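You operate a simulated robot arm through the tools that you are given. There is no shell and no other tool. Be economical: measure what you need, move in short steps, check, and stop when the job is done.

The job below is to be done with a simulated robot arm. You get a single attempt, and the scene is never put back.

TASK
Knock in the yellow and blue discs with the orange peg and fit a gland in each hole.
Fine: black gland at the yellow disc, grey at the blue; peg back in its socket; leave the third disc.
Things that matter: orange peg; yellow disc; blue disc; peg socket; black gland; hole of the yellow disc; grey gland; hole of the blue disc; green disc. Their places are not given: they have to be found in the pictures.

Only the result counts: the job must be done as asked and must still hold three seconds after the hand-in. Knocking over, shifting, dropping, spilling or breaking anything else fails it.

THE ROBOT
A 6-joint arm with a two-finger parallel gripper, fixed in place. Base frame: the origin is at the foot of the arm, x ahead of it, y to its left, z up; the work surface is at about z = 856. Readings come in mm, degrees, newtons and seconds.
With the tool pointing down near the work surface it reaches from about 240 to 640 mm from the base axis. Its first joint turns from -66.0 to 66.0 degrees. Payload 2.7 kg.
The tool frame sits at the grasp point between the pads (the TCP): z along the fingers, y along the line on which they close. The tips reach 23 mm beyond it. Largest opening 94 mm; finger width 38, thickness 10; the body of the gripper, 54 by 96 mm, starts 39 mm behind the TCP.
Orientation is that of the tool frame in the base frame, as [roll, pitch, yaw] about the fixed x, y, z axes, in that order (R = Rz(yaw) Ry(pitch) Rx(roll)). With the fingers straight down and closing along the base's y, the tool's x points along the base's -x, its y along +y and its z along -z.

THE INTERFACE
- The arm moves only by the tool play_rows. Its arguments are lists of equal length, an entry for each row: "dp": the shift along the base's x, y, z in mm, a list of three; "turn": the turn, a rotation vector about the base's x, y, z in degrees, a list of three; "jaw": the finger opening in mm, from 0 to 94. In form: {"dp": [[tx, ty, tz], ...], "turn": [[ax, ay, az], ...], "jaw": [jaw, ...]}. A call has 1 to 20 rows; each row is the pose to reach, as a shift and turn from the pose commanded when the call began. A row lasts 0.2 s, in which the tool goes at most 50 mm and 8.6 degrees; a call with a longer step from one row to the next is refused whole, and so is a gripper value outside its range. Where a pose cannot be reached the arm comes as near as it can. A force on the tool above 70 N (or 10 N above the force at the start of the call, whichever is more), or a blocked arm, ends the call early, and 0.2 s more pass. Each finger travels about 45 mm/s and halts on what it meets, pressing with about 20 N; the grip force reading is that of the motor and also rises with nothing between the fingers. The clock runs only during rows and for 0.2 s after the last one: add rows that repeat a pose to give the fingers time. The reply holds the time, the measured pose of the TCP, the force on the tool along the base axes, the opening and the grip force, in the units named above and with some noise.
- Cameras (640 x 400 px; columns grow to the right, rows downward): "scene" is fixed at [83.3, -446.3, 1420.5]; the picture's right is [0.75, -0.66, 0.00], its down [-0.33, -0.38, -0.87] and it looks along [0.57, 0.65, -0.50] (base axes); focal length 320 px, centre (320, 200). "wrist" rides on the gripper at [-39, 0, -44] in the tool frame; the picture's right is [0.00, -1.00, 0.00], its down [0.97, 0.00, -0.24] and it looks along [0.24, 0.00, 0.97] (tool axes); focal length 218 px, centre (320, 200).
- camera(camera): a new picture of that camera. The clock stands still meanwhile.
- point_at(camera, pixels): for up to 12 pixels [column, row] of the newest picture of that camera ("zoom" is the newest enlarged one), the place [x, y, z] in the base frame of the surface seen there, good to about 2 mm, but the place of the scene camera against the robot may be out by one fixed shift of up to 25 mm in any direction. The clock stands still meanwhile.
- close_up(camera, box): a new picture of the part [left, top, right, bottom] of that camera's present view, enlarged. The clock stands still meanwhile.
- hand_in(): hands the job in; it is judged then, once.

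Keep the steps short. Do not move on a guess: measure, check each grasp and each placing, and mend mistakes. In all there are 80 turns and 54 pictures (those below and enlarged ones count). Leave the gripper open and the arm clear of the work at the hand-in unless told otherwise, and finish with a single line.

The tools are called after ">>>" as name(argument=value, ...) on one line, values as JSON. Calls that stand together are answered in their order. play_rows: Moves the arm, as the interface text tells. Its arguments: {"type":"object","properties":{"dp":{"type":"array","items":{"type":"array","items":{"type":"number"}}},"turn":{"type":"array","items":{"type":"array","items":{"type":"number"}}},"jaw":{"type":"array","items":{"type":"number"}}},"required":["dp","turn","jaw"]} The other tools are called the same way: camera (camera) takes a picture; point_at (camera, pixels) gives the place of the surface under pixels of a picture; close_up (camera, box) takes an enlarged picture of a part of a camera's view; hand_in () hands the job in.

At the start:

```text
time: 0.0
ee_pos: [331.9, -73.6, 1157.6]
orientation: [180.0, 0.0, 179.9]
wrist_force: [0.2, 0.2, 0.3]
finger_gap: 93.8
grasp_force: 0.1
```

scene: 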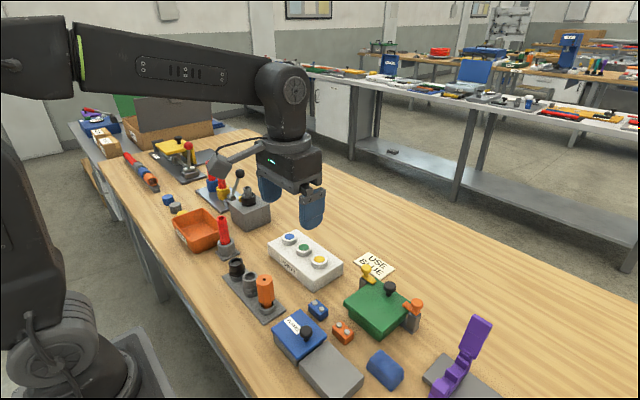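
wrist: 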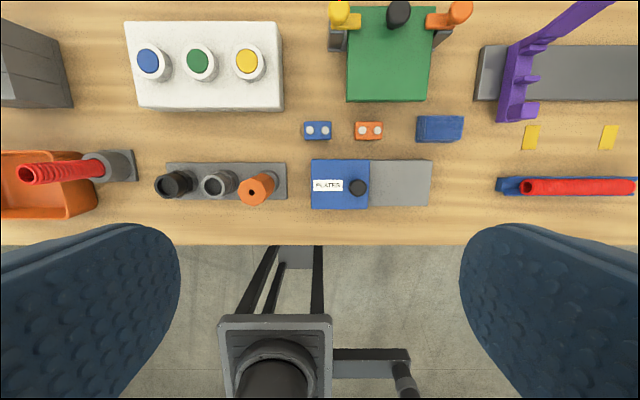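

I see a white box with three discs (blue, green, yellow) and a grey rack holding a black piece, a grey piece and the orange peg. I'll enlarge both for details.

>>> close_up(camera="wrist", box=[110, 10, 310, 135])

>>> close_up(camera="scene", box=[200, 210, 360, 330])

>>> close_up(camera="wrist", box=[140, 140, 300, 240])

>>> point_at(camera="wrist", pixels=[[148, 61], [198, 62], [247, 61], [130, 24], [275, 24], [280, 108], [141, 106], [205, 95], [173, 181], [217, 183], [258, 184], [282, 195]])

```text
3.20 times, centred on (210, 72) of wrist
```

zoom: 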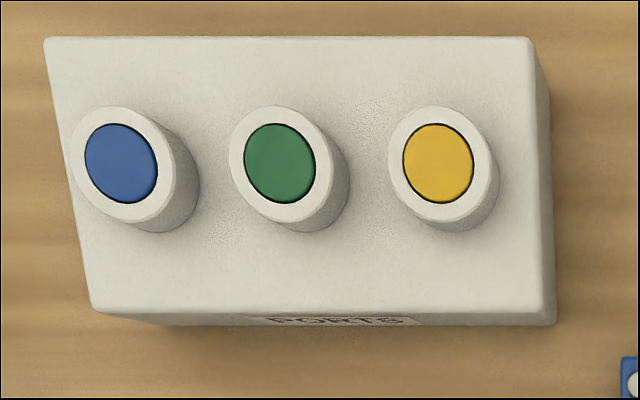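

```text
3.33 times, centred on (280, 270) of scene
```

zoom: 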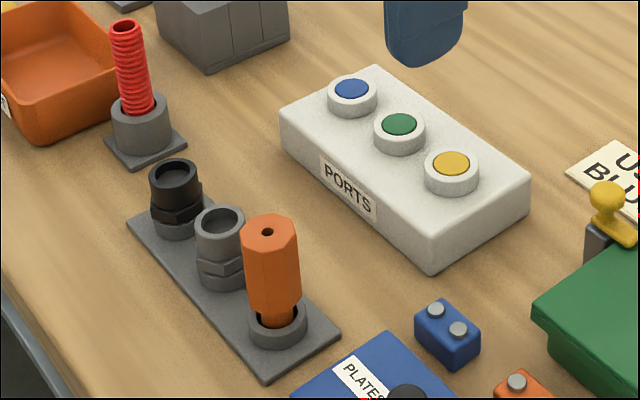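

```text
4.00 times, centred on (220, 190) of wrist
```

zoom: 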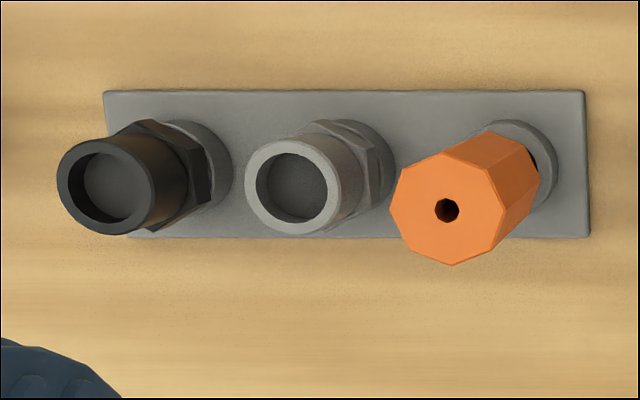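

```text
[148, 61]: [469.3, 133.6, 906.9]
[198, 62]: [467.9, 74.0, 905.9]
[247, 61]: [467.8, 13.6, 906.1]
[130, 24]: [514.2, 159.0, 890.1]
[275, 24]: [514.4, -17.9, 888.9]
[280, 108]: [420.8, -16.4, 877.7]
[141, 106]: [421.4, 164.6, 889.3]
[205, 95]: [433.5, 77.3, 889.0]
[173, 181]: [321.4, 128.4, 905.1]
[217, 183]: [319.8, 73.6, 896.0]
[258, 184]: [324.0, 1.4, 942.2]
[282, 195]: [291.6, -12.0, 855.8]
```

Peg top is near (322,0,942), and the glands stand in a row along y. Gripping along x gives clearance, so I'll turn 90° and come over the rack, keeping high, to measure.

>>> play_rows(dp=[[0, 10, -6], [0, 20, -12], [0, 30, -18], [0, 40, -24], [0, 50, -30], [0, 60, -36], [0, 70, -42], [0, 80, -48], [0, 90, -54], [-3, 100, -60], [-6, 110, -66], [-10, 120, -70]], turn=[[0, 0, 7.5], [0, 0, 15], [0, 0, 22.5], [0, 0, 30], [0, 0, 37.5], [0, 0, 45], [0, 0, 52.5], [0, 0, 60], [0, 0, 67.5], [0, 0, 75], [0, 0, 82.5], [0, 0, 90]], jaw=[94, 94, 94, 94, 94, 94, 94, 94, 94, 94, 94, 94])

>>> camera(camera="wrist")

```text
time: 2.6
ee_pos: [322.2, 45.0, 1086.2]
orientation: [-180.0, 0.1, -89.9]
wrist_force: [-0.6, 0.7, -0.2]
finger_gap: 94.0
grasp_force: 0.1
```

```text
48 pictures are left
```

wrist: 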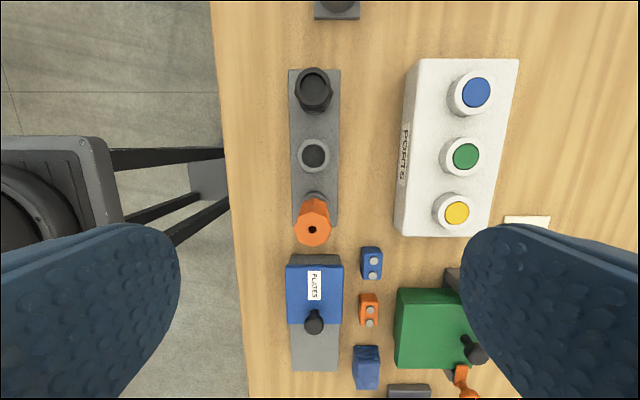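

Good view. Next I'll enlarge the rack and measure the tops of the pieces.

>>> close_up(camera="wrist", box=[250, 60, 410, 260])

>>> point_at(camera="wrist", pixels=[[313, 223], [298, 231], [327, 231], [313, 243], [314, 141], [314, 172], [300, 156], [328, 156], [312, 70], [298, 84], [327, 84], [313, 84]])

>>> point_at(camera="wrist", pixels=[[457, 213], [466, 156], [476, 92], [444, 212], [470, 212], [457, 201], [457, 225], [436, 211], [453, 156], [480, 156], [463, 92], [490, 92]])

```text
2.00 times, centred on (330, 160) of wrist
```

zoom: 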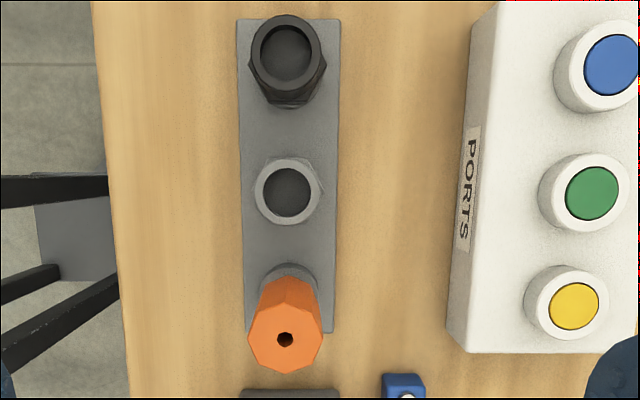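

```text
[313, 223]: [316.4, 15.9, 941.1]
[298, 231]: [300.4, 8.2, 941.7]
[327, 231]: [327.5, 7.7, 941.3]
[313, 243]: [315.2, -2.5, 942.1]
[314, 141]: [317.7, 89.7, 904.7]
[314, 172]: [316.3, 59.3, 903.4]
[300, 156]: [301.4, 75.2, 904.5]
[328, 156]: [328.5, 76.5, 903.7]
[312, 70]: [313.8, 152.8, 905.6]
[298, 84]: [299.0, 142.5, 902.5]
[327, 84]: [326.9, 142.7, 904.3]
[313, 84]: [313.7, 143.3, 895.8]
```

```text
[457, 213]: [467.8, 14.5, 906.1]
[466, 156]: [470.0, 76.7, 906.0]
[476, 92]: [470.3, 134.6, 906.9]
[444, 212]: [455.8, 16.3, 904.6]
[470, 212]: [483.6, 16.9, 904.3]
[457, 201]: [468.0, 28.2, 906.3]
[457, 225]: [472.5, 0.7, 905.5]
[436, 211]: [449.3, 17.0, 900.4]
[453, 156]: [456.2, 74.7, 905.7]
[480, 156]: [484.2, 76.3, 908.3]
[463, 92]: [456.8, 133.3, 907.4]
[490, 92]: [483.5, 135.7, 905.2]
```

Computed centres: peg ≈(315.5,9.7), grey ≈(316,75), black ≈(315.7,139), discs x≈469.6 at y≈14/74/134. I need vertical dimensions of the peg and glands now, so I'll zoom in with the scene camera.

>>> close_up(camera="scene", box=[220, 250, 300, 320])

```text
5.71 times, centred on (260, 285) of scene
```

zoom: 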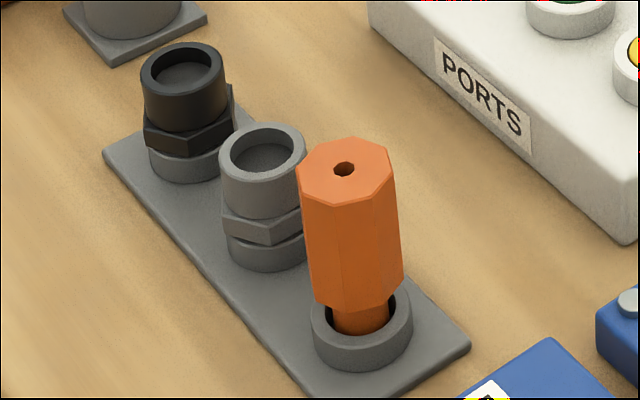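

>>> point_at(camera="zoom", pixels=[[345, 190], [345, 240], [350, 305], [357, 322], [360, 343], [362, 364], [395, 376], [268, 238], [268, 222], [265, 210], [265, 185], [270, 262]])

>>> point_at(camera="zoom", pixels=[[185, 150], [185, 135], [185, 120], [185, 95], [187, 172], [265, 160], [343, 150], [228, 160], [300, 145], [300, 345], [318, 325], [408, 325]])

```text
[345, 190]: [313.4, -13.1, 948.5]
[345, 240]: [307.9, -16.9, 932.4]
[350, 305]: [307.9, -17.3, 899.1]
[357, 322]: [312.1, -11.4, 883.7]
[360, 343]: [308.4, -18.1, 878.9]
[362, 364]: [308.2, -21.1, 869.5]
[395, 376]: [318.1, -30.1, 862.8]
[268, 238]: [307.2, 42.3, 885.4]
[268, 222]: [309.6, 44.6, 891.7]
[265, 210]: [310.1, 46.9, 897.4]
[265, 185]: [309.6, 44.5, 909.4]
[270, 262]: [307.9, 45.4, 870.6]
```

```text
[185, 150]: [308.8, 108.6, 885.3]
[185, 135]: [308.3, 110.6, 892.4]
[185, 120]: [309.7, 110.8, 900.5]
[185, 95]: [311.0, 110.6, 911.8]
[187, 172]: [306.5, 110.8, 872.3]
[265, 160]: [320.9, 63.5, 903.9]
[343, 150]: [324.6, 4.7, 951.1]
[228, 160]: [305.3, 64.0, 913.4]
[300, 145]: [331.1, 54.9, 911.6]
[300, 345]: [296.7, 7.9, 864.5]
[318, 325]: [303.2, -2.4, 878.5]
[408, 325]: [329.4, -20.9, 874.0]
```

Corrected by the scene's ≈+9 mm z offset: peg handle z 889–942, ring top ≈872, gland hex 876–886, and gland body up to 904. I'll move above the peg with tips at about z 967 and look again.

>>> play_rows(dp=[[-2, -12, -32], [-5, -24, -64], [-6.7, -35.3, -96], [-6.7, -35.3, -96]], turn=[[0, 0, 0], [0, 0, 0], [0, 0, 0], [0, 0, 0]], jaw=[94, 94, 94, 94])

>>> camera(camera="wrist")

```text
time: 3.6
ee_pos: [317.0, 11.2, 990.5]
orientation: [-180.0, 0.0, -90.0]
wrist_force: [0.4, -1.0, 0.5]
finger_gap: 93.9
grasp_force: 0.1
```

```text
45 pictures are left
```

wrist: 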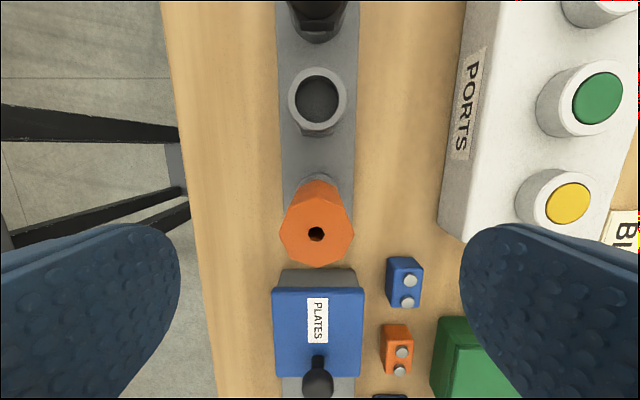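

Peg centre now works out at ≈(315.2,11). I'll lower to TCP z≈908 with the jaws open, then check.

>>> play_rows(dp=[[-1.8, -0.4, -28], [-1.8, -0.4, -56], [-1.8, -0.4, -82.5], [-1.8, -0.4, -82.5]], turn=[[0, 0, 0], [0, 0, 0], [0, 0, 0], [0, 0, 0]], jaw=[94, 94, 94, 94])

>>> camera(camera="scene")

```text
time: 4.6
ee_pos: [313.4, 11.8, 909.9]
orientation: [179.9, 0.0, -90.1]
wrist_force: [-1.2, -0.3, -0.5]
finger_gap: 94.3
grasp_force: 0.0
```

```text
44 pictures are left
```

scene: 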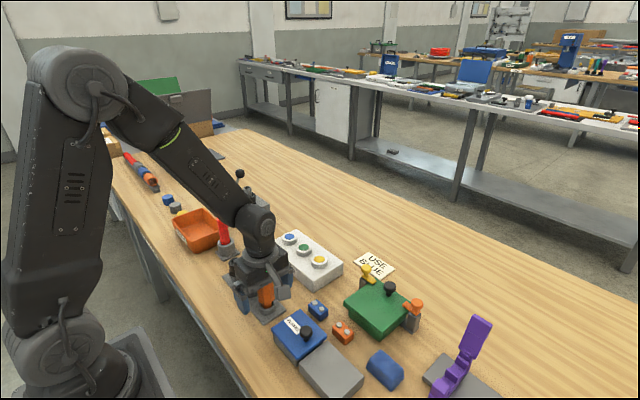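

The fingers straddle the peg. I'll close on it.

>>> play_rows(dp=[[1, 0, 0], [1, 0, 0], [1, 0, 0], [1, 0, 0], [1, 0, 0], [1, 0, 0]], turn=[[0, 0, 0], [0, 0, 0], [0, 0, 0], [0, 0, 0], [0, 0, 0], [0, 0, 0]], jaw=[70, 50, 30, 25, 25, 25])

>>> camera(camera="wrist")

```text
time: 6.0
ee_pos: [314.6, 10.9, 910.4]
orientation: [180.0, 0.1, -90.1]
wrist_force: [-0.4, -0.5, -1.0]
finger_gap: 35.2
grasp_force: 20.2
```

```text
43 pictures are left
```

wrist: 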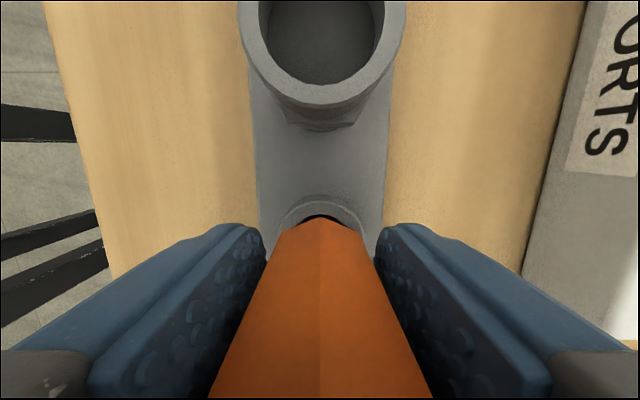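

Gripped at 35.2 mm. I'll lift straight up 100 mm and take a look at the shank.

>>> play_rows(dp=[[0, 0, 15], [0, 0, 40], [0, 0, 70], [0, 0, 100], [0, 0, 100]], turn=[[0, 0, 0], [0, 0, 0], [0, 0, 0], [0, 0, 0], [0, 0, 0]], jaw=[25, 25, 25, 25, 25])

>>> close_up(camera="scene", box=[210, 200, 340, 320])

>>> camera(camera="wrist")

```text
time: 7.2
ee_pos: [315.9, 11.6, 1010.2]
orientation: [-179.9, -0.1, -90.0]
wrist_force: [-0.7, -0.2, -1.1]
finger_gap: 35.4
grasp_force: 20.4
```

```text
3.33 times, centred on (275, 260) of scene
```

zoom: 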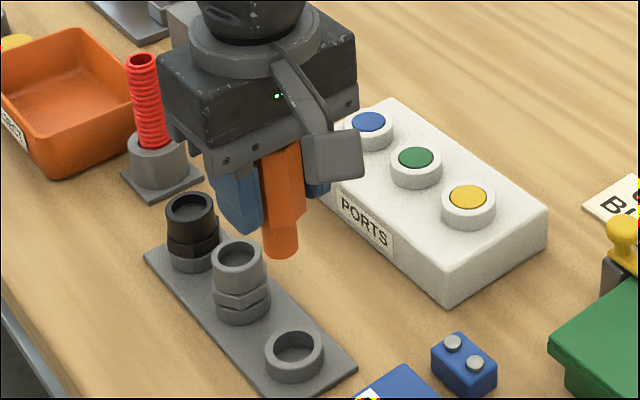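

```text
41 pictures are left
```

wrist: 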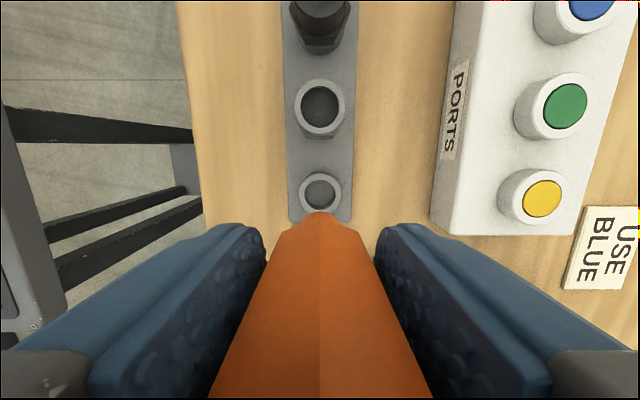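

The socket is seen at ≈(314.4,11.7). I'll measure the shank on the zoom (the newest zoom is the scene).

>>> point_at(camera="zoom", pixels=[[283, 180], [283, 218], [283, 232], [283, 252], [266, 245], [297, 245], [294, 373], [294, 360], [468, 196], [468, 212], [368, 122]])

```text
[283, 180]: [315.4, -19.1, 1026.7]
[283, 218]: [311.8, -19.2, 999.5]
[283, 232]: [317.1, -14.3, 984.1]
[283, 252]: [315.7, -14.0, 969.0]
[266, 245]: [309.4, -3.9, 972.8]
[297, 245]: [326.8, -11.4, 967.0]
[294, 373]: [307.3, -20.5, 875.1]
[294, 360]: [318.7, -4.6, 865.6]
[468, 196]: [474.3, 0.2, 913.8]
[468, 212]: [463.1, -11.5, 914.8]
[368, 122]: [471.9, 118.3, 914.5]
```

The shank is about 30 mm long and its end sits about 53 mm below the TCP. I'll carry it over the yellow disc at ≈(468.8,14.6), staying high, and check.

>>> play_rows(dp=[[35, 1, 0], [75, 2, 0], [115, 3, 0], [154.4, 3.6, 0], [154.4, 3.6, 0], [154.4, 3.6, 0]], turn=[[0, 0, 0], [0, 0, 0], [0, 0, 0], [0, 0, 0], [0, 0, 0], [0, 0, 0]], jaw=[25, 25, 25, 25, 25, 25])

>>> camera(camera="wrist")

>>> close_up(camera="scene", box=[250, 190, 380, 290])

```text
time: 8.6
ee_pos: [468.3, 16.0, 1009.6]
orientation: [-180.0, 0.0, -90.0]
wrist_force: [-0.1, 0.0, -0.9]
finger_gap: 35.3
grasp_force: 19.8
```

```text
40 pictures are left
```

wrist: 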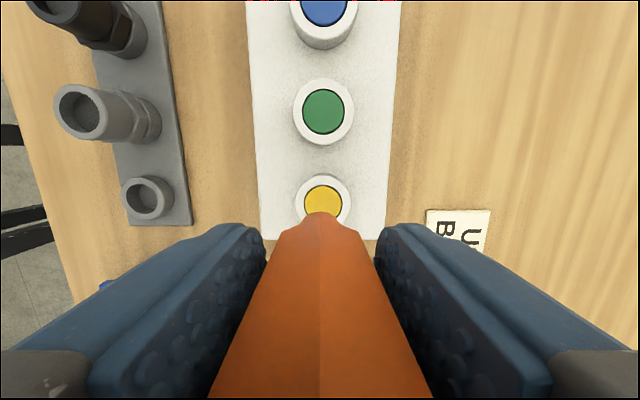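

```text
4.00 times, centred on (315, 240) of scene
```

zoom: 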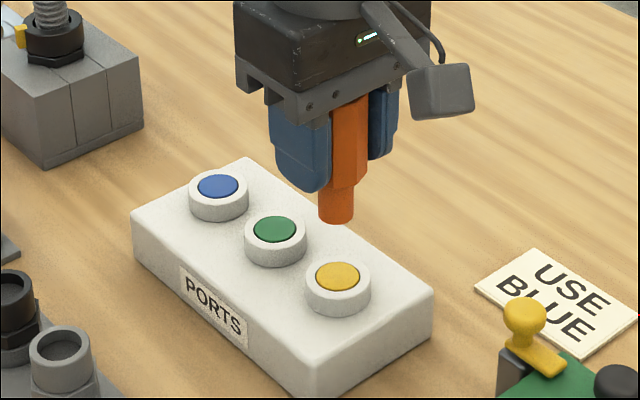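

The discs appear at column ≈323, so I need x +1.6 mm; y is fine. I'll shift and lower until the shank is just above the disc.

>>> play_rows(dp=[[1.6, 0.2, -15], [1.6, 0.2, -30], [1.6, 0.2, -42], [1.6, 0.2, -42]], turn=[[0, 0, 0], [0, 0, 0], [0, 0, 0], [0, 0, 0]], jaw=[25, 25, 25, 25])

>>> close_up(camera="scene", box=[290, 210, 370, 280])

>>> camera(camera="wrist")

```text
time: 9.6
ee_pos: [468.8, 13.9, 965.5]
orientation: [179.9, 0.0, -90.0]
wrist_force: [0.0, -0.7, -1.0]
finger_gap: 35.1
grasp_force: 20.0
```

```text
5.71 times, centred on (330, 245) of scene
```

zoom: 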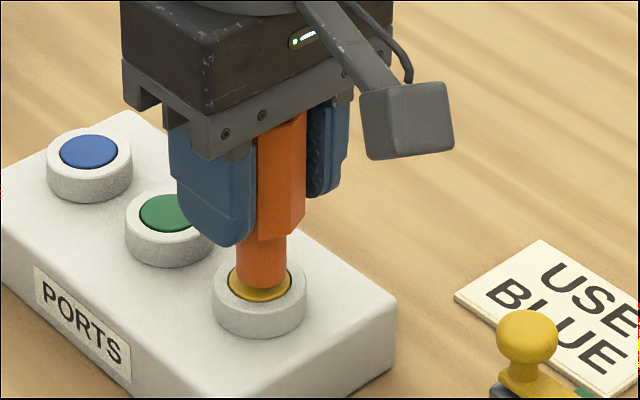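

```text
37 pictures are left
```

wrist: 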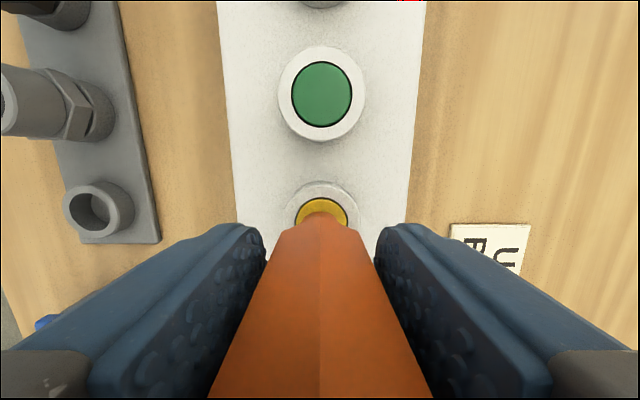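

Shank is centred over the yellow disc. I'll press down slowly while watching the force.

>>> play_rows(dp=[[0.6, 0, -3], [0.6, 0, -6], [0.6, 0, -8], [0.6, 0, -10], [0.6, 0, -12], [0.6, 0, -14]], turn=[[0, 0, 0], [0, 0, 0], [0, 0, 0], [0, 0, 0], [0, 0, 0], [0, 0, 0]], jaw=[25, 25, 25, 25, 25, 25])

>>> close_up(camera="scene", box=[290, 210, 370, 280])

```text
time: 11.0
ee_pos: [470.0, 15.1, 953.0]
orientation: [-179.9, 0.0, -90.0]
wrist_force: [0.1, 0.8, 0.2]
finger_gap: 35.1
grasp_force: 20.0
```

```text
5.71 times, centred on (330, 245) of scene
```

zoom: 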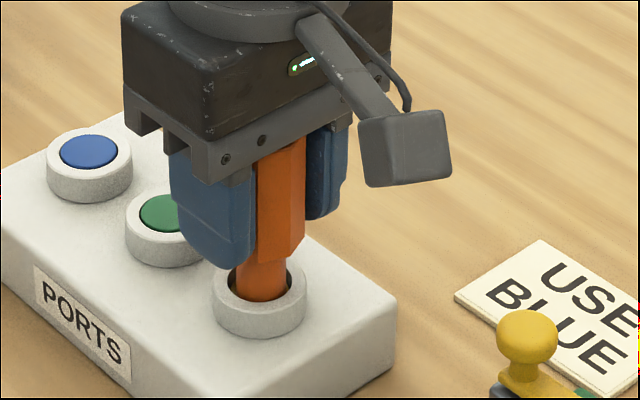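

The disc has given way with no residual force. I'll press 8 mm deeper to be sure, then raise 60 mm to inspect.

>>> play_rows(dp=[[0, 0, -3], [0, 0, -6], [0, 0, -8], [0, 0, -8], [0, 0, 15], [0, 0, 40], [0, 30, 65], [0, 60, 65], [0, 60, 65]], turn=[[0, 0, 0], [0, 0, 0], [0, 0, 0], [0, 0, 0], [0, 0, 0], [0, 0, 0], [0, 0, 0], [0, 0, 0], [0, 0, 0]], jaw=[25, 25, 25, 25, 25, 25, 25, 25, 25])

>>> close_up(camera="scene", box=[270, 190, 370, 290])

```text
time: 13.0
ee_pos: [469.9, 73.2, 1019.1]
orientation: [179.9, 0.1, -89.9]
wrist_force: [0.4, -0.2, -1.3]
finger_gap: 34.9
grasp_force: 19.9
```

```text
4.00 times, centred on (320, 240) of scene
```

zoom: 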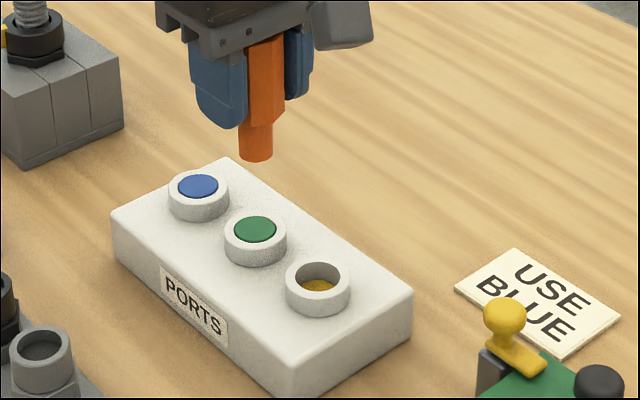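

The yellow disc is knocked in and the hole is open. Moving 60 mm along to the blue disc, staying high, I'll check alignment.

>>> play_rows(dp=[[0, 20, 0], [0, 40, 0], [0, 60, 0], [0, 60, -20], [0, 60, -40], [0, 60, -49], [0, 60, -49]], turn=[[0, 0, 0], [0, 0, 0], [0, 0, 0], [0, 0, 0], [0, 0, 0], [0, 0, 0], [0, 0, 0]], jaw=[25, 25, 25, 25, 25, 25, 25])

>>> close_up(camera="scene", box=[260, 200, 340, 270])

>>> camera(camera="wrist")

```text
time: 14.6
ee_pos: [471.7, 134.4, 969.5]
orientation: [180.0, 0.0, -90.0]
wrist_force: [0.3, 0.6, -0.3]
finger_gap: 34.8
grasp_force: 19.9
```

```text
5.71 times, centred on (300, 235) of scene
```

zoom: 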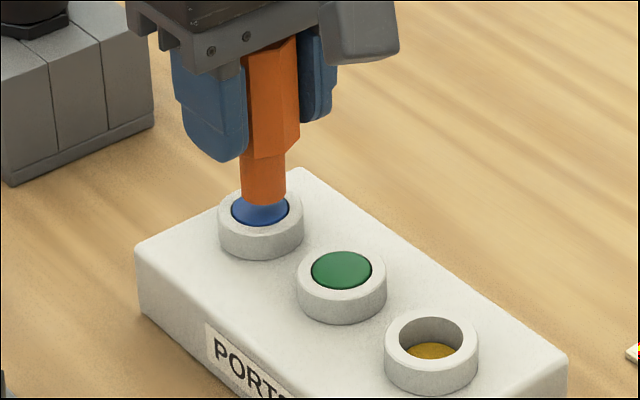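

```text
33 pictures are left
```

wrist: 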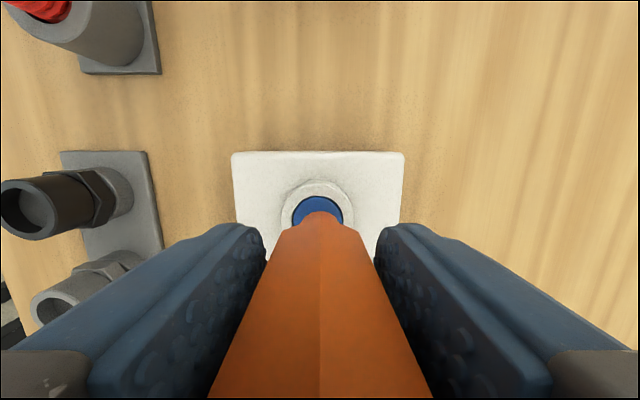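

Shank is about 1 mm to +x of the blue disc (column 317.5), so I'll shift x −1.1 and press as before.

>>> play_rows(dp=[[-1.1, 0.3, -3], [-1.1, 0.3, -6], [-1.1, 0.3, -8], [-1.1, 0.3, -10], [-1.1, 0.3, -12], [-1.1, 0.3, -14], [-1.1, 0.3, -17], [-1.1, 0.3, -20], [-1.1, 0.3, -23], [-1.1, 0.3, -23]], turn=[[0, 0, 0], [0, 0, 0], [0, 0, 0], [0, 0, 0], [0, 0, 0], [0, 0, 0], [0, 0, 0], [0, 0, 0], [0, 0, 0], [0, 0, 0]], jaw=[25, 25, 25, 25, 25, 25, 25, 25, 25, 25])

```text
time: 16.8
ee_pos: [468.7, 135.2, 945.7]
orientation: [179.9, 0.1, -90.0]
wrist_force: [-0.1, -0.4, 0.3]
finger_gap: 34.9
grasp_force: 20.1
```

No force left. I'll raise and look.

>>> play_rows(dp=[[0, 0, 15], [0, 0, 40], [0, 0, 64], [0, -20, 64], [0, -20, 64]], turn=[[0, 0, 0], [0, 0, 0], [0, 0, 0], [0, 0, 0], [0, 0, 0]], jaw=[25, 25, 25, 25, 25])

>>> close_up(camera="scene", box=[260, 190, 360, 290])

```text
time: 18.0
ee_pos: [469.8, 113.8, 1009.0]
orientation: [-180.0, 0.1, -90.0]
wrist_force: [0.0, 0.5, -1.4]
finger_gap: 35.2
grasp_force: 20.6
```

```text
4.00 times, centred on (310, 240) of scene
```

zoom: 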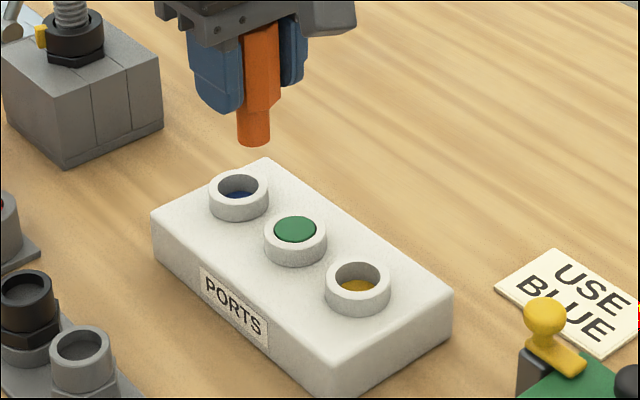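

Both discs are in and green is untouched. I'll take the peg back above its socket.

>>> play_rows(dp=[[-31, -21, 0], [-62, -42, 0], [-93, -63, 0], [-124, -84, 0], [-155.5, -103.9, 0], [-155.5, -103.9, 0], [-155.5, -103.9, -40], [-155.5, -103.9, -40]], turn=[[0, 0, 0], [0, 0, 0], [0, 0, 0], [0, 0, 0], [0, 0, 0], [0, 0, 0], [0, 0, 0], [0, 0, 0]], jaw=[25, 25, 25, 25, 25, 25, 25, 25])

>>> camera(camera="wrist")

>>> close_up(camera="scene", box=[220, 240, 310, 320])

```text
time: 19.8
ee_pos: [315.0, 10.6, 969.3]
orientation: [180.0, 0.0, -90.0]
wrist_force: [-0.4, -0.4, -1.3]
finger_gap: 35.3
grasp_force: 19.7
```

```text
31 pictures are left
```

wrist: 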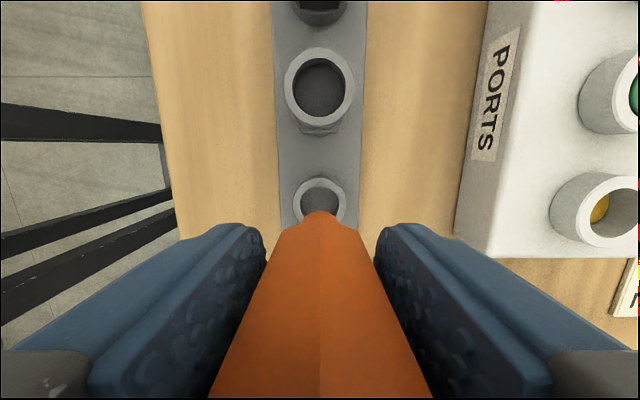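

```text
5.00 times, centred on (265, 280) of scene
```

zoom: 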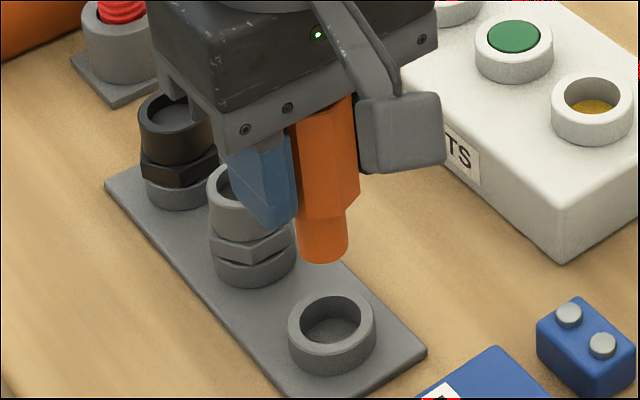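

Aligned (socket at column ≈319). I'll lower it to the original height.

>>> play_rows(dp=[[0, 0, -15], [0, 0, -30], [0, 0, -42], [0, 0, -50], [0, 0, -56], [0, 0, -60], [0, 0, -60]], turn=[[0, 0, 0], [0, 0, 0], [0, 0, 0], [0, 0, 0], [0, 0, 0], [0, 0, 0], [0, 0, 0]], jaw=[25, 25, 25, 25, 25, 25, 25])

>>> close_up(camera="scene", box=[220, 240, 310, 320])

```text
time: 21.4
ee_pos: [314.0, 11.2, 911.5]
orientation: [-179.9, 0.0, -90.0]
wrist_force: [-2.5, -2.8, 13.4]
finger_gap: 35.0
grasp_force: 19.9
```

```text
5.00 times, centred on (265, 280) of scene
```

zoom: 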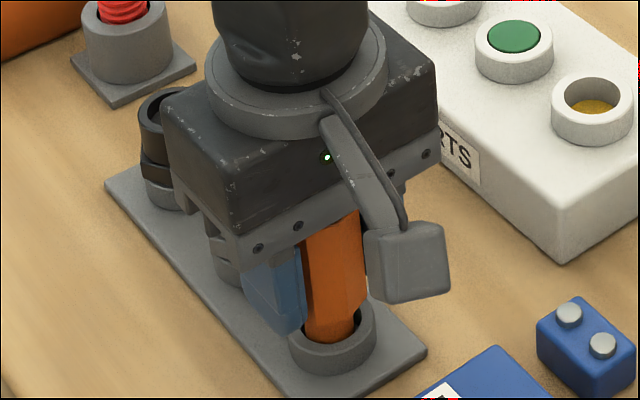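

The peg is seated (13 N on the floor). I'll ease up slightly, open, then rise.

>>> play_rows(dp=[[0, 0, 0.7], [0, 0, 0.7], [0, 0, 0.7], [0, 0, 0.7], [0, 0, 0.7], [0, 0, 0.7], [0, 0, 20], [0, 0, 45], [0, 0, 70], [0, 0, 95], [0, 20, 110], [0, 20, 110]], turn=[[0, 0, 0], [0, 0, 0], [0, 0, 0], [0, 0, 0], [0, 0, 0], [0, 0, 0], [0, 0, 0], [0, 0, 0], [0, 0, 0], [0, 0, 0], [0, 0, 0], [0, 0, 0]], jaw=[35, 42, 55, 70, 80, 80, 80, 80, 80, 80, 80, 80])

>>> close_up(camera="scene", box=[220, 240, 310, 320])

>>> camera(camera="wrist")

```text
time: 24.0
ee_pos: [313.6, 31.6, 1019.9]
orientation: [180.0, -0.1, -90.0]
wrist_force: [-0.3, 0.1, 0.1]
finger_gap: 80.2
grasp_force: 0.1
```

```text
5.00 times, centred on (265, 280) of scene
```

zoom: 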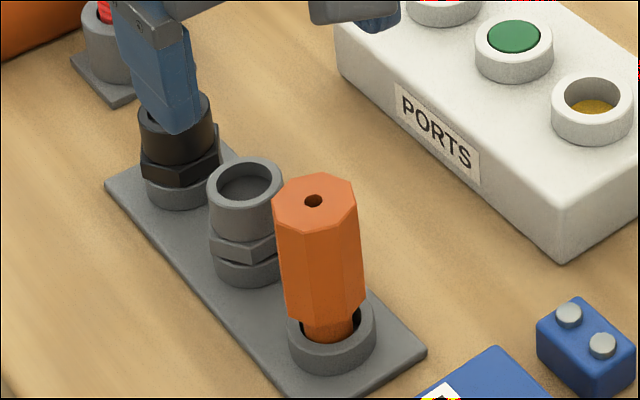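

```text
27 pictures are left
```

wrist: 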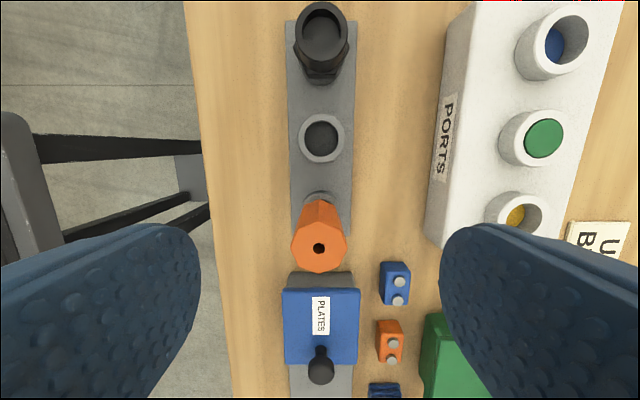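

The peg stands in its socket. Black gland centre ≈(315.4,140.3). I'll move above it and look.

>>> play_rows(dp=[[0.4, 35, 0], [0.8, 70, -20], [0.8, 109.2, -45], [0.8, 109.2, -70], [0.8, 109.2, -70]], turn=[[0, 0, 0], [0, 0, 0], [0, 0, 0], [0, 0, 0], [0, 0, 0]], jaw=[80, 80, 80, 80, 80])

>>> camera(camera="wrist")

```text
time: 25.2
ee_pos: [315.9, 141.9, 949.8]
orientation: [180.0, 0.0, -89.9]
wrist_force: [0.4, -0.8, 1.2]
finger_gap: 79.7
grasp_force: 0.0
```

```text
26 pictures are left
```

wrist: 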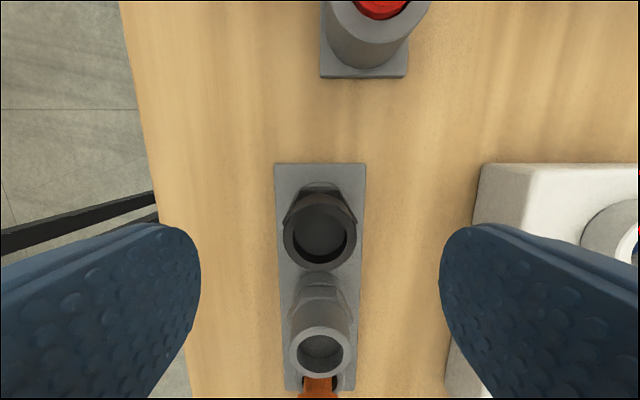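

Gland centre is about 2 mm further +y. I'll lower to TCP z≈910, so the tips end at the hex top and grip only the round body. The red rod stays about 20 mm clear.

>>> play_rows(dp=[[0, 1.8, -14], [0, 1.8, -28], [0, 1.8, -41], [0, 1.8, -41]], turn=[[0, 0, 0], [0, 0, 0], [0, 0, 0], [0, 0, 0]], jaw=[80, 80, 80, 80])

>>> camera(camera="wrist")

>>> close_up(camera="scene", box=[190, 200, 300, 300])

```text
time: 26.2
ee_pos: [314.4, 142.2, 910.5]
orientation: [-180.0, 0.0, -90.0]
wrist_force: [-0.6, 0.2, -1.0]
finger_gap: 79.9
grasp_force: 0.0
```

```text
25 pictures are left
```

wrist: 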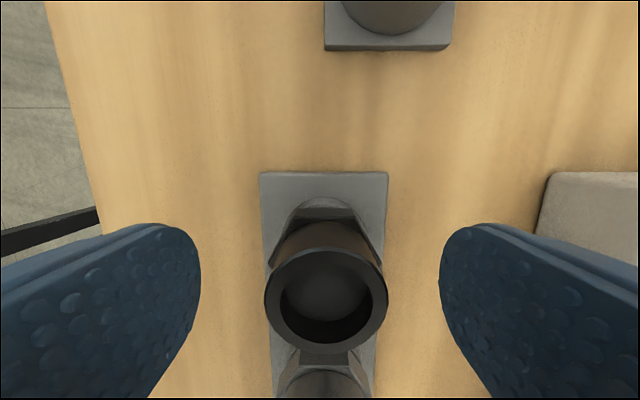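

```text
4.00 times, centred on (245, 250) of scene
```

zoom: 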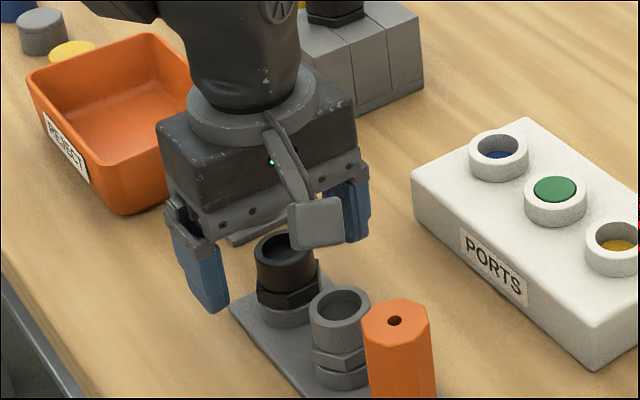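

Gripper straddles the gland well. A box on the gripper's −y side is visible (zoom 316,222). I'll measure how low it hangs, since the peg is nearby later.

>>> point_at(camera="zoom", pixels=[[292, 215], [316, 230], [340, 215], [320, 246], [300, 242], [285, 170], [395, 321], [290, 250], [397, 345], [335, 300]])

>>> play_rows(dp=[[0, 0, 0], [0, 0, 0], [0, 0, 0], [0, 0, 0], [0, 0, 0]], turn=[[0, 0, 0], [0, 0, 0], [0, 0, 0], [0, 0, 0], [0, 0, 0]], jaw=[60, 45, 30, 25, 25])

```text
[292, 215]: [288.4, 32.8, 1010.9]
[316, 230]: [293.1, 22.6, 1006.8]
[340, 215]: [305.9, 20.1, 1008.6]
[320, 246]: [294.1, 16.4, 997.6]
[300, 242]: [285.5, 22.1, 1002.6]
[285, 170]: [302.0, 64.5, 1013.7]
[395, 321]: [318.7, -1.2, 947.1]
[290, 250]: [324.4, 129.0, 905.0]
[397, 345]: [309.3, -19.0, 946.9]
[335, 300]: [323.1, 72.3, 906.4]
```

```text
time: 27.4
ee_pos: [313.2, 141.9, 909.9]
orientation: [180.0, 0.1, -90.0]
wrist_force: [0.5, -0.1, -0.2]
finger_gap: 32.4
grasp_force: 19.7
```

The box bottom is about z 988, well above the peg. Gland gripped at 32.4 mm, so I'll lift.

>>> play_rows(dp=[[0, 0, 10], [0, 0, 30], [0, 0, 60], [0, 0, 90], [0, 0, 90]], turn=[[0, 0, 0], [0, 0, 0], [0, 0, 0], [0, 0, 0], [0, 0, 0]], jaw=[25, 25, 25, 25, 25])

>>> close_up(camera="scene", box=[190, 190, 300, 300])

>>> camera(camera="wrist")

```text
time: 28.6
ee_pos: [316.5, 143.1, 997.9]
orientation: [180.0, 0.0, -90.0]
wrist_force: [0.4, 0.7, -0.3]
finger_gap: 32.4
grasp_force: 19.5
```

```text
3.64 times, centred on (245, 245) of scene
```

zoom: 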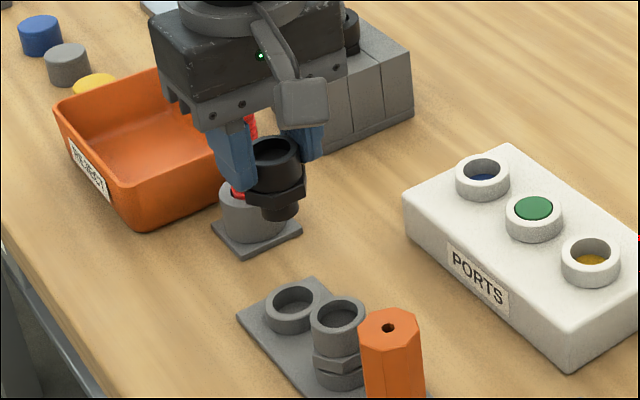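

```text
22 pictures are left
```

wrist: 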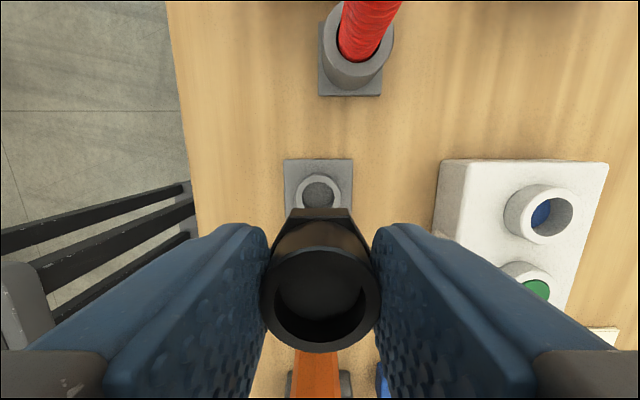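

The black gland is held cleanly with its spigot below. I'll carry it over the yellow hole.

>>> play_rows(dp=[[26, -21, 0], [52, -42, 0], [78, -63, 0], [104, -85, 0], [130, -106, 0], [155.6, -127.1, 0], [155.6, -127.1, -20], [155.6, -127.1, -35], [155.6, -127.1, -35]], turn=[[0, 0, 0], [0, 0, 0], [0, 0, 0], [0, 0, 0], [0, 0, 0], [0, 0, 0], [0, 0, 0], [0, 0, 0], [0, 0, 0]], jaw=[25, 25, 25, 25, 25, 25, 25, 25, 25])

>>> close_up(camera="scene", box=[290, 210, 370, 280])

>>> camera(camera="wrist")

```text
time: 30.6
ee_pos: [470.8, 15.8, 962.1]
orientation: [-179.9, 0.0, -90.0]
wrist_force: [0.2, -0.3, -0.3]
finger_gap: 32.2
grasp_force: 20.0
```

```text
5.71 times, centred on (330, 245) of scene
```

zoom: 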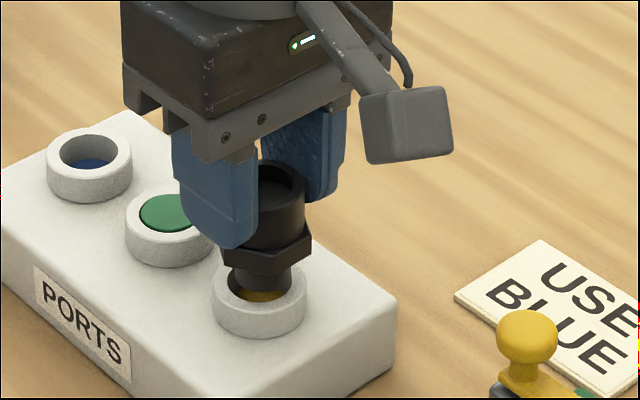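

```text
20 pictures are left
```

wrist: 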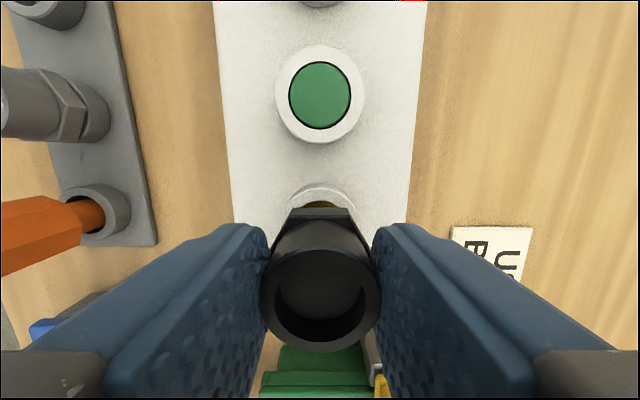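

Near alignment (green at column 319.5; scene suggests +0.7 mm in y). I'll lower 16 mm to start the spigot in the hole and check the force.

>>> play_rows(dp=[[0, 0.7, -4], [0, 0.7, -8], [0, 0.7, -12], [0, 0.7, -16], [0, 0.7, -16]], turn=[[0, 0, 0], [0, 0, 0], [0, 0, 0], [0, 0, 0], [0, 0, 0]], jaw=[25, 25, 25, 25, 25])

>>> close_up(camera="scene", box=[290, 210, 370, 280])

```text
time: 31.8
ee_pos: [470.9, 16.5, 948.3]
orientation: [-179.9, 0.0, -90.0]
wrist_force: [0.3, -0.3, -0.7]
finger_gap: 32.2
grasp_force: 20.1
```

```text
5.71 times, centred on (330, 245) of scene
```

zoom: 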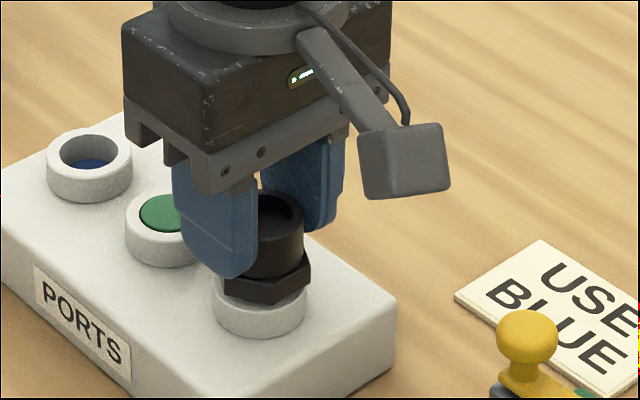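

The spigot has entered without force. I'll continue in small steps to seat it.

>>> play_rows(dp=[[0, 0, -2], [0, 0, -4], [0, 0, -6], [0, 0, -7.5], [0, 0, -9], [0, 0, -9]], turn=[[0, 0, 0], [0, 0, 0], [0, 0, 0], [0, 0, 0], [0, 0, 0], [0, 0, 0]], jaw=[25, 25, 25, 25, 25, 25])

>>> close_up(camera="scene", box=[290, 210, 370, 280])

```text
time: 33.2
ee_pos: [470.9, 14.9, 943.3]
orientation: [-179.6, 0.0, -90.0]
wrist_force: [-10.0, 2.1, 44.4]
finger_gap: 32.2
grasp_force: 20.0
```

```text
5.71 times, centred on (330, 245) of scene
```

zoom: 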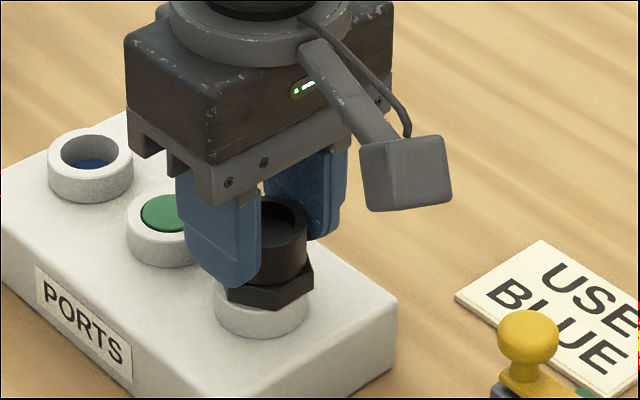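

Seated: 44 N contact at z≈943, hex on collar. I'll relieve the load, release and retreat to inspect.

>>> play_rows(dp=[[0, 0, 1.5], [0, 0, 3], [0, 0, 3], [0, 0, 3]], turn=[[0, 0, 0], [0, 0, 0], [0, 0, 0], [0, 0, 0]], jaw=[25, 25, 25, 25])

```text
time: 34.2
ee_pos: [470.7, 16.6, 942.1]
orientation: [-179.8, -0.1, -90.0]
wrist_force: [5.6, 2.4, 21.0]
finger_gap: 31.8
grasp_force: 19.7
```

>>> play_rows(dp=[[0, 0, 1], [0, 0, 1], [0, 0, 1], [0, 0, 1], [0, 0, 1], [0, 0, 20], [0, 0, 45], [0, 0, 70], [0, 0, 70]], turn=[[0, 0, 0], [0, 0, 0], [0, 0, 0], [0, 0, 0], [0, 0, 0], [0, 0, 0], [0, 0, 0], [0, 0, 0], [0, 0, 0]], jaw=[28, 36, 50, 65, 70, 70, 70, 70, 70])

>>> close_up(camera="scene", box=[270, 210, 370, 290])

>>> camera(camera="wrist")

```text
time: 36.2
ee_pos: [471.9, 15.4, 1011.2]
orientation: [180.0, 0.0, -90.0]
wrist_force: [-0.1, 0.2, -0.3]
finger_gap: 70.1
grasp_force: 0.0
```

```text
5.00 times, centred on (320, 250) of scene
```

zoom: 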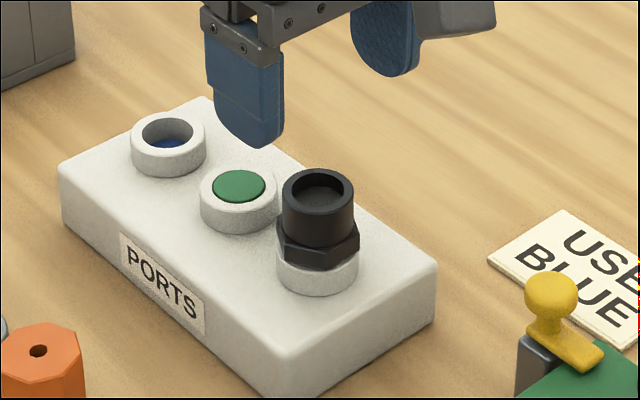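

```text
16 pictures are left
```

wrist: 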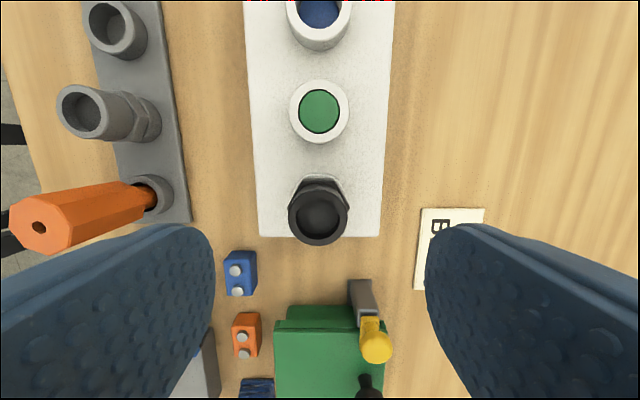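

Black gland stands upright. I'll verify it's fully down through heights, and read the blue hole too.

>>> point_at(camera="wrist", pixels=[[294, 216], [342, 216], [318, 243], [294, 110], [345, 110], [292, 20], [347, 20]])

>>> point_at(camera="zoom", pixels=[[318, 265], [318, 275], [318, 290], [318, 255], [318, 240], [318, 202], [240, 225], [240, 208]])

```text
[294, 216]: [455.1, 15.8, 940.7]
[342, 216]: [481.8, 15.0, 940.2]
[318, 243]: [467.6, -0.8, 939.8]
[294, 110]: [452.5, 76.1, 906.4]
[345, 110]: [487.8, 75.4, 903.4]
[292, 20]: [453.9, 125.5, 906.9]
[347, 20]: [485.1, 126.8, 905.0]
```

```text
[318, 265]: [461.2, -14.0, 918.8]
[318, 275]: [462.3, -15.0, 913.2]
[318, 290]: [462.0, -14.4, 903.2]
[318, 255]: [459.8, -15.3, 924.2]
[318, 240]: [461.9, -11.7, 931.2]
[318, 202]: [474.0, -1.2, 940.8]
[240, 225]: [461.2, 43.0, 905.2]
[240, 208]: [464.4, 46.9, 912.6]
```

>>> close_up(camera="scene", box=[318, 240, 350, 272])

```text
12.50 times, centred on (334, 256) of scene
```

zoom: 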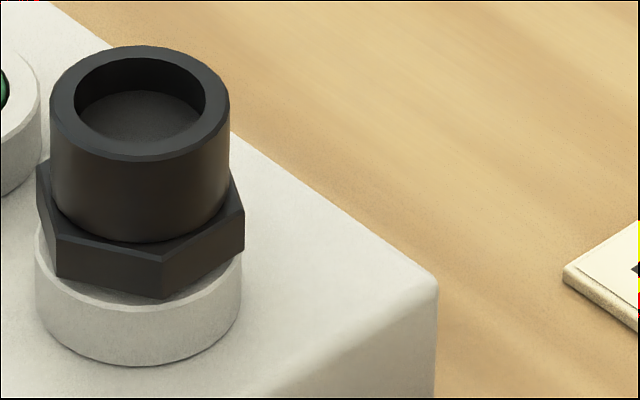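

Hex sits flush and level on the collar (rim z 940 all around). Now above the grey gland at ≈(314.6,76.8), staying high, then lower partway.

>>> play_rows(dp=[[-39, 15, 0], [-78, 30, 0], [-117, 46, 0], [-156.2, 61.3, 0], [-156.2, 61.3, -30], [-156.2, 61.3, -62], [-156.2, 61.3, -62]], turn=[[0, 0, 0], [0, 0, 0], [0, 0, 0], [0, 0, 0], [0, 0, 0], [0, 0, 0], [0, 0, 0]], jaw=[80, 80, 80, 80, 80, 80, 80])

>>> camera(camera="wrist")

```text
time: 37.8
ee_pos: [313.4, 76.2, 948.8]
orientation: [-179.9, 0.0, -90.0]
wrist_force: [0.4, 0.7, -0.3]
finger_gap: 80.1
grasp_force: 0.0
```

```text
14 pictures are left
```

wrist: 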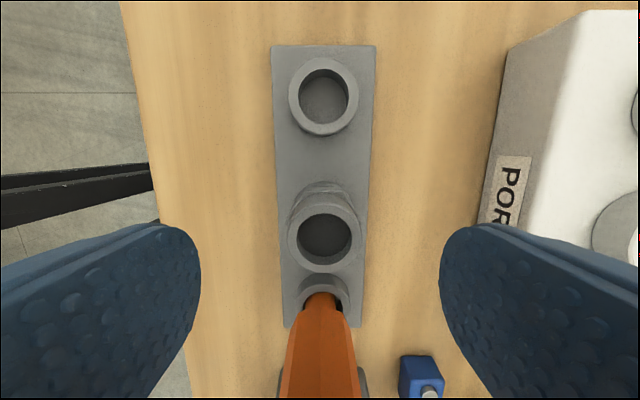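

Grey rim is centred at pixel (325,238), so I'll shift x +2.2, y −1 and lower to z≈910.

>>> play_rows(dp=[[2.2, -1, -14], [2.2, -1, -28], [2.2, -1, -41], [2.2, -1, -41], [2.2, -1, -41], [2.2, -1, -41], [2.2, -1, -41], [2.2, -1, -41], [2.2, -1, -41]], turn=[[0, 0, 0], [0, 0, 0], [0, 0, 0], [0, 0, 0], [0, 0, 0], [0, 0, 0], [0, 0, 0], [0, 0, 0], [0, 0, 0]], jaw=[80, 80, 80, 80, 60, 45, 30, 25, 25])

>>> camera(camera="wrist")

```text
time: 39.8
ee_pos: [316.6, 75.6, 908.4]
orientation: [-180.0, 0.0, -90.0]
wrist_force: [0.5, -0.2, -0.3]
finger_gap: 32.8
grasp_force: 19.9
```

```text
13 pictures are left
```

wrist: 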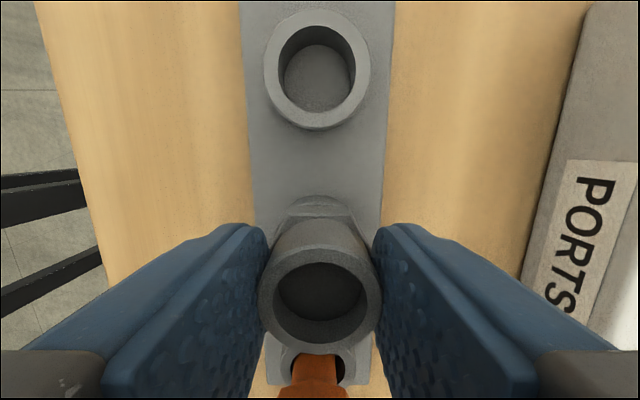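

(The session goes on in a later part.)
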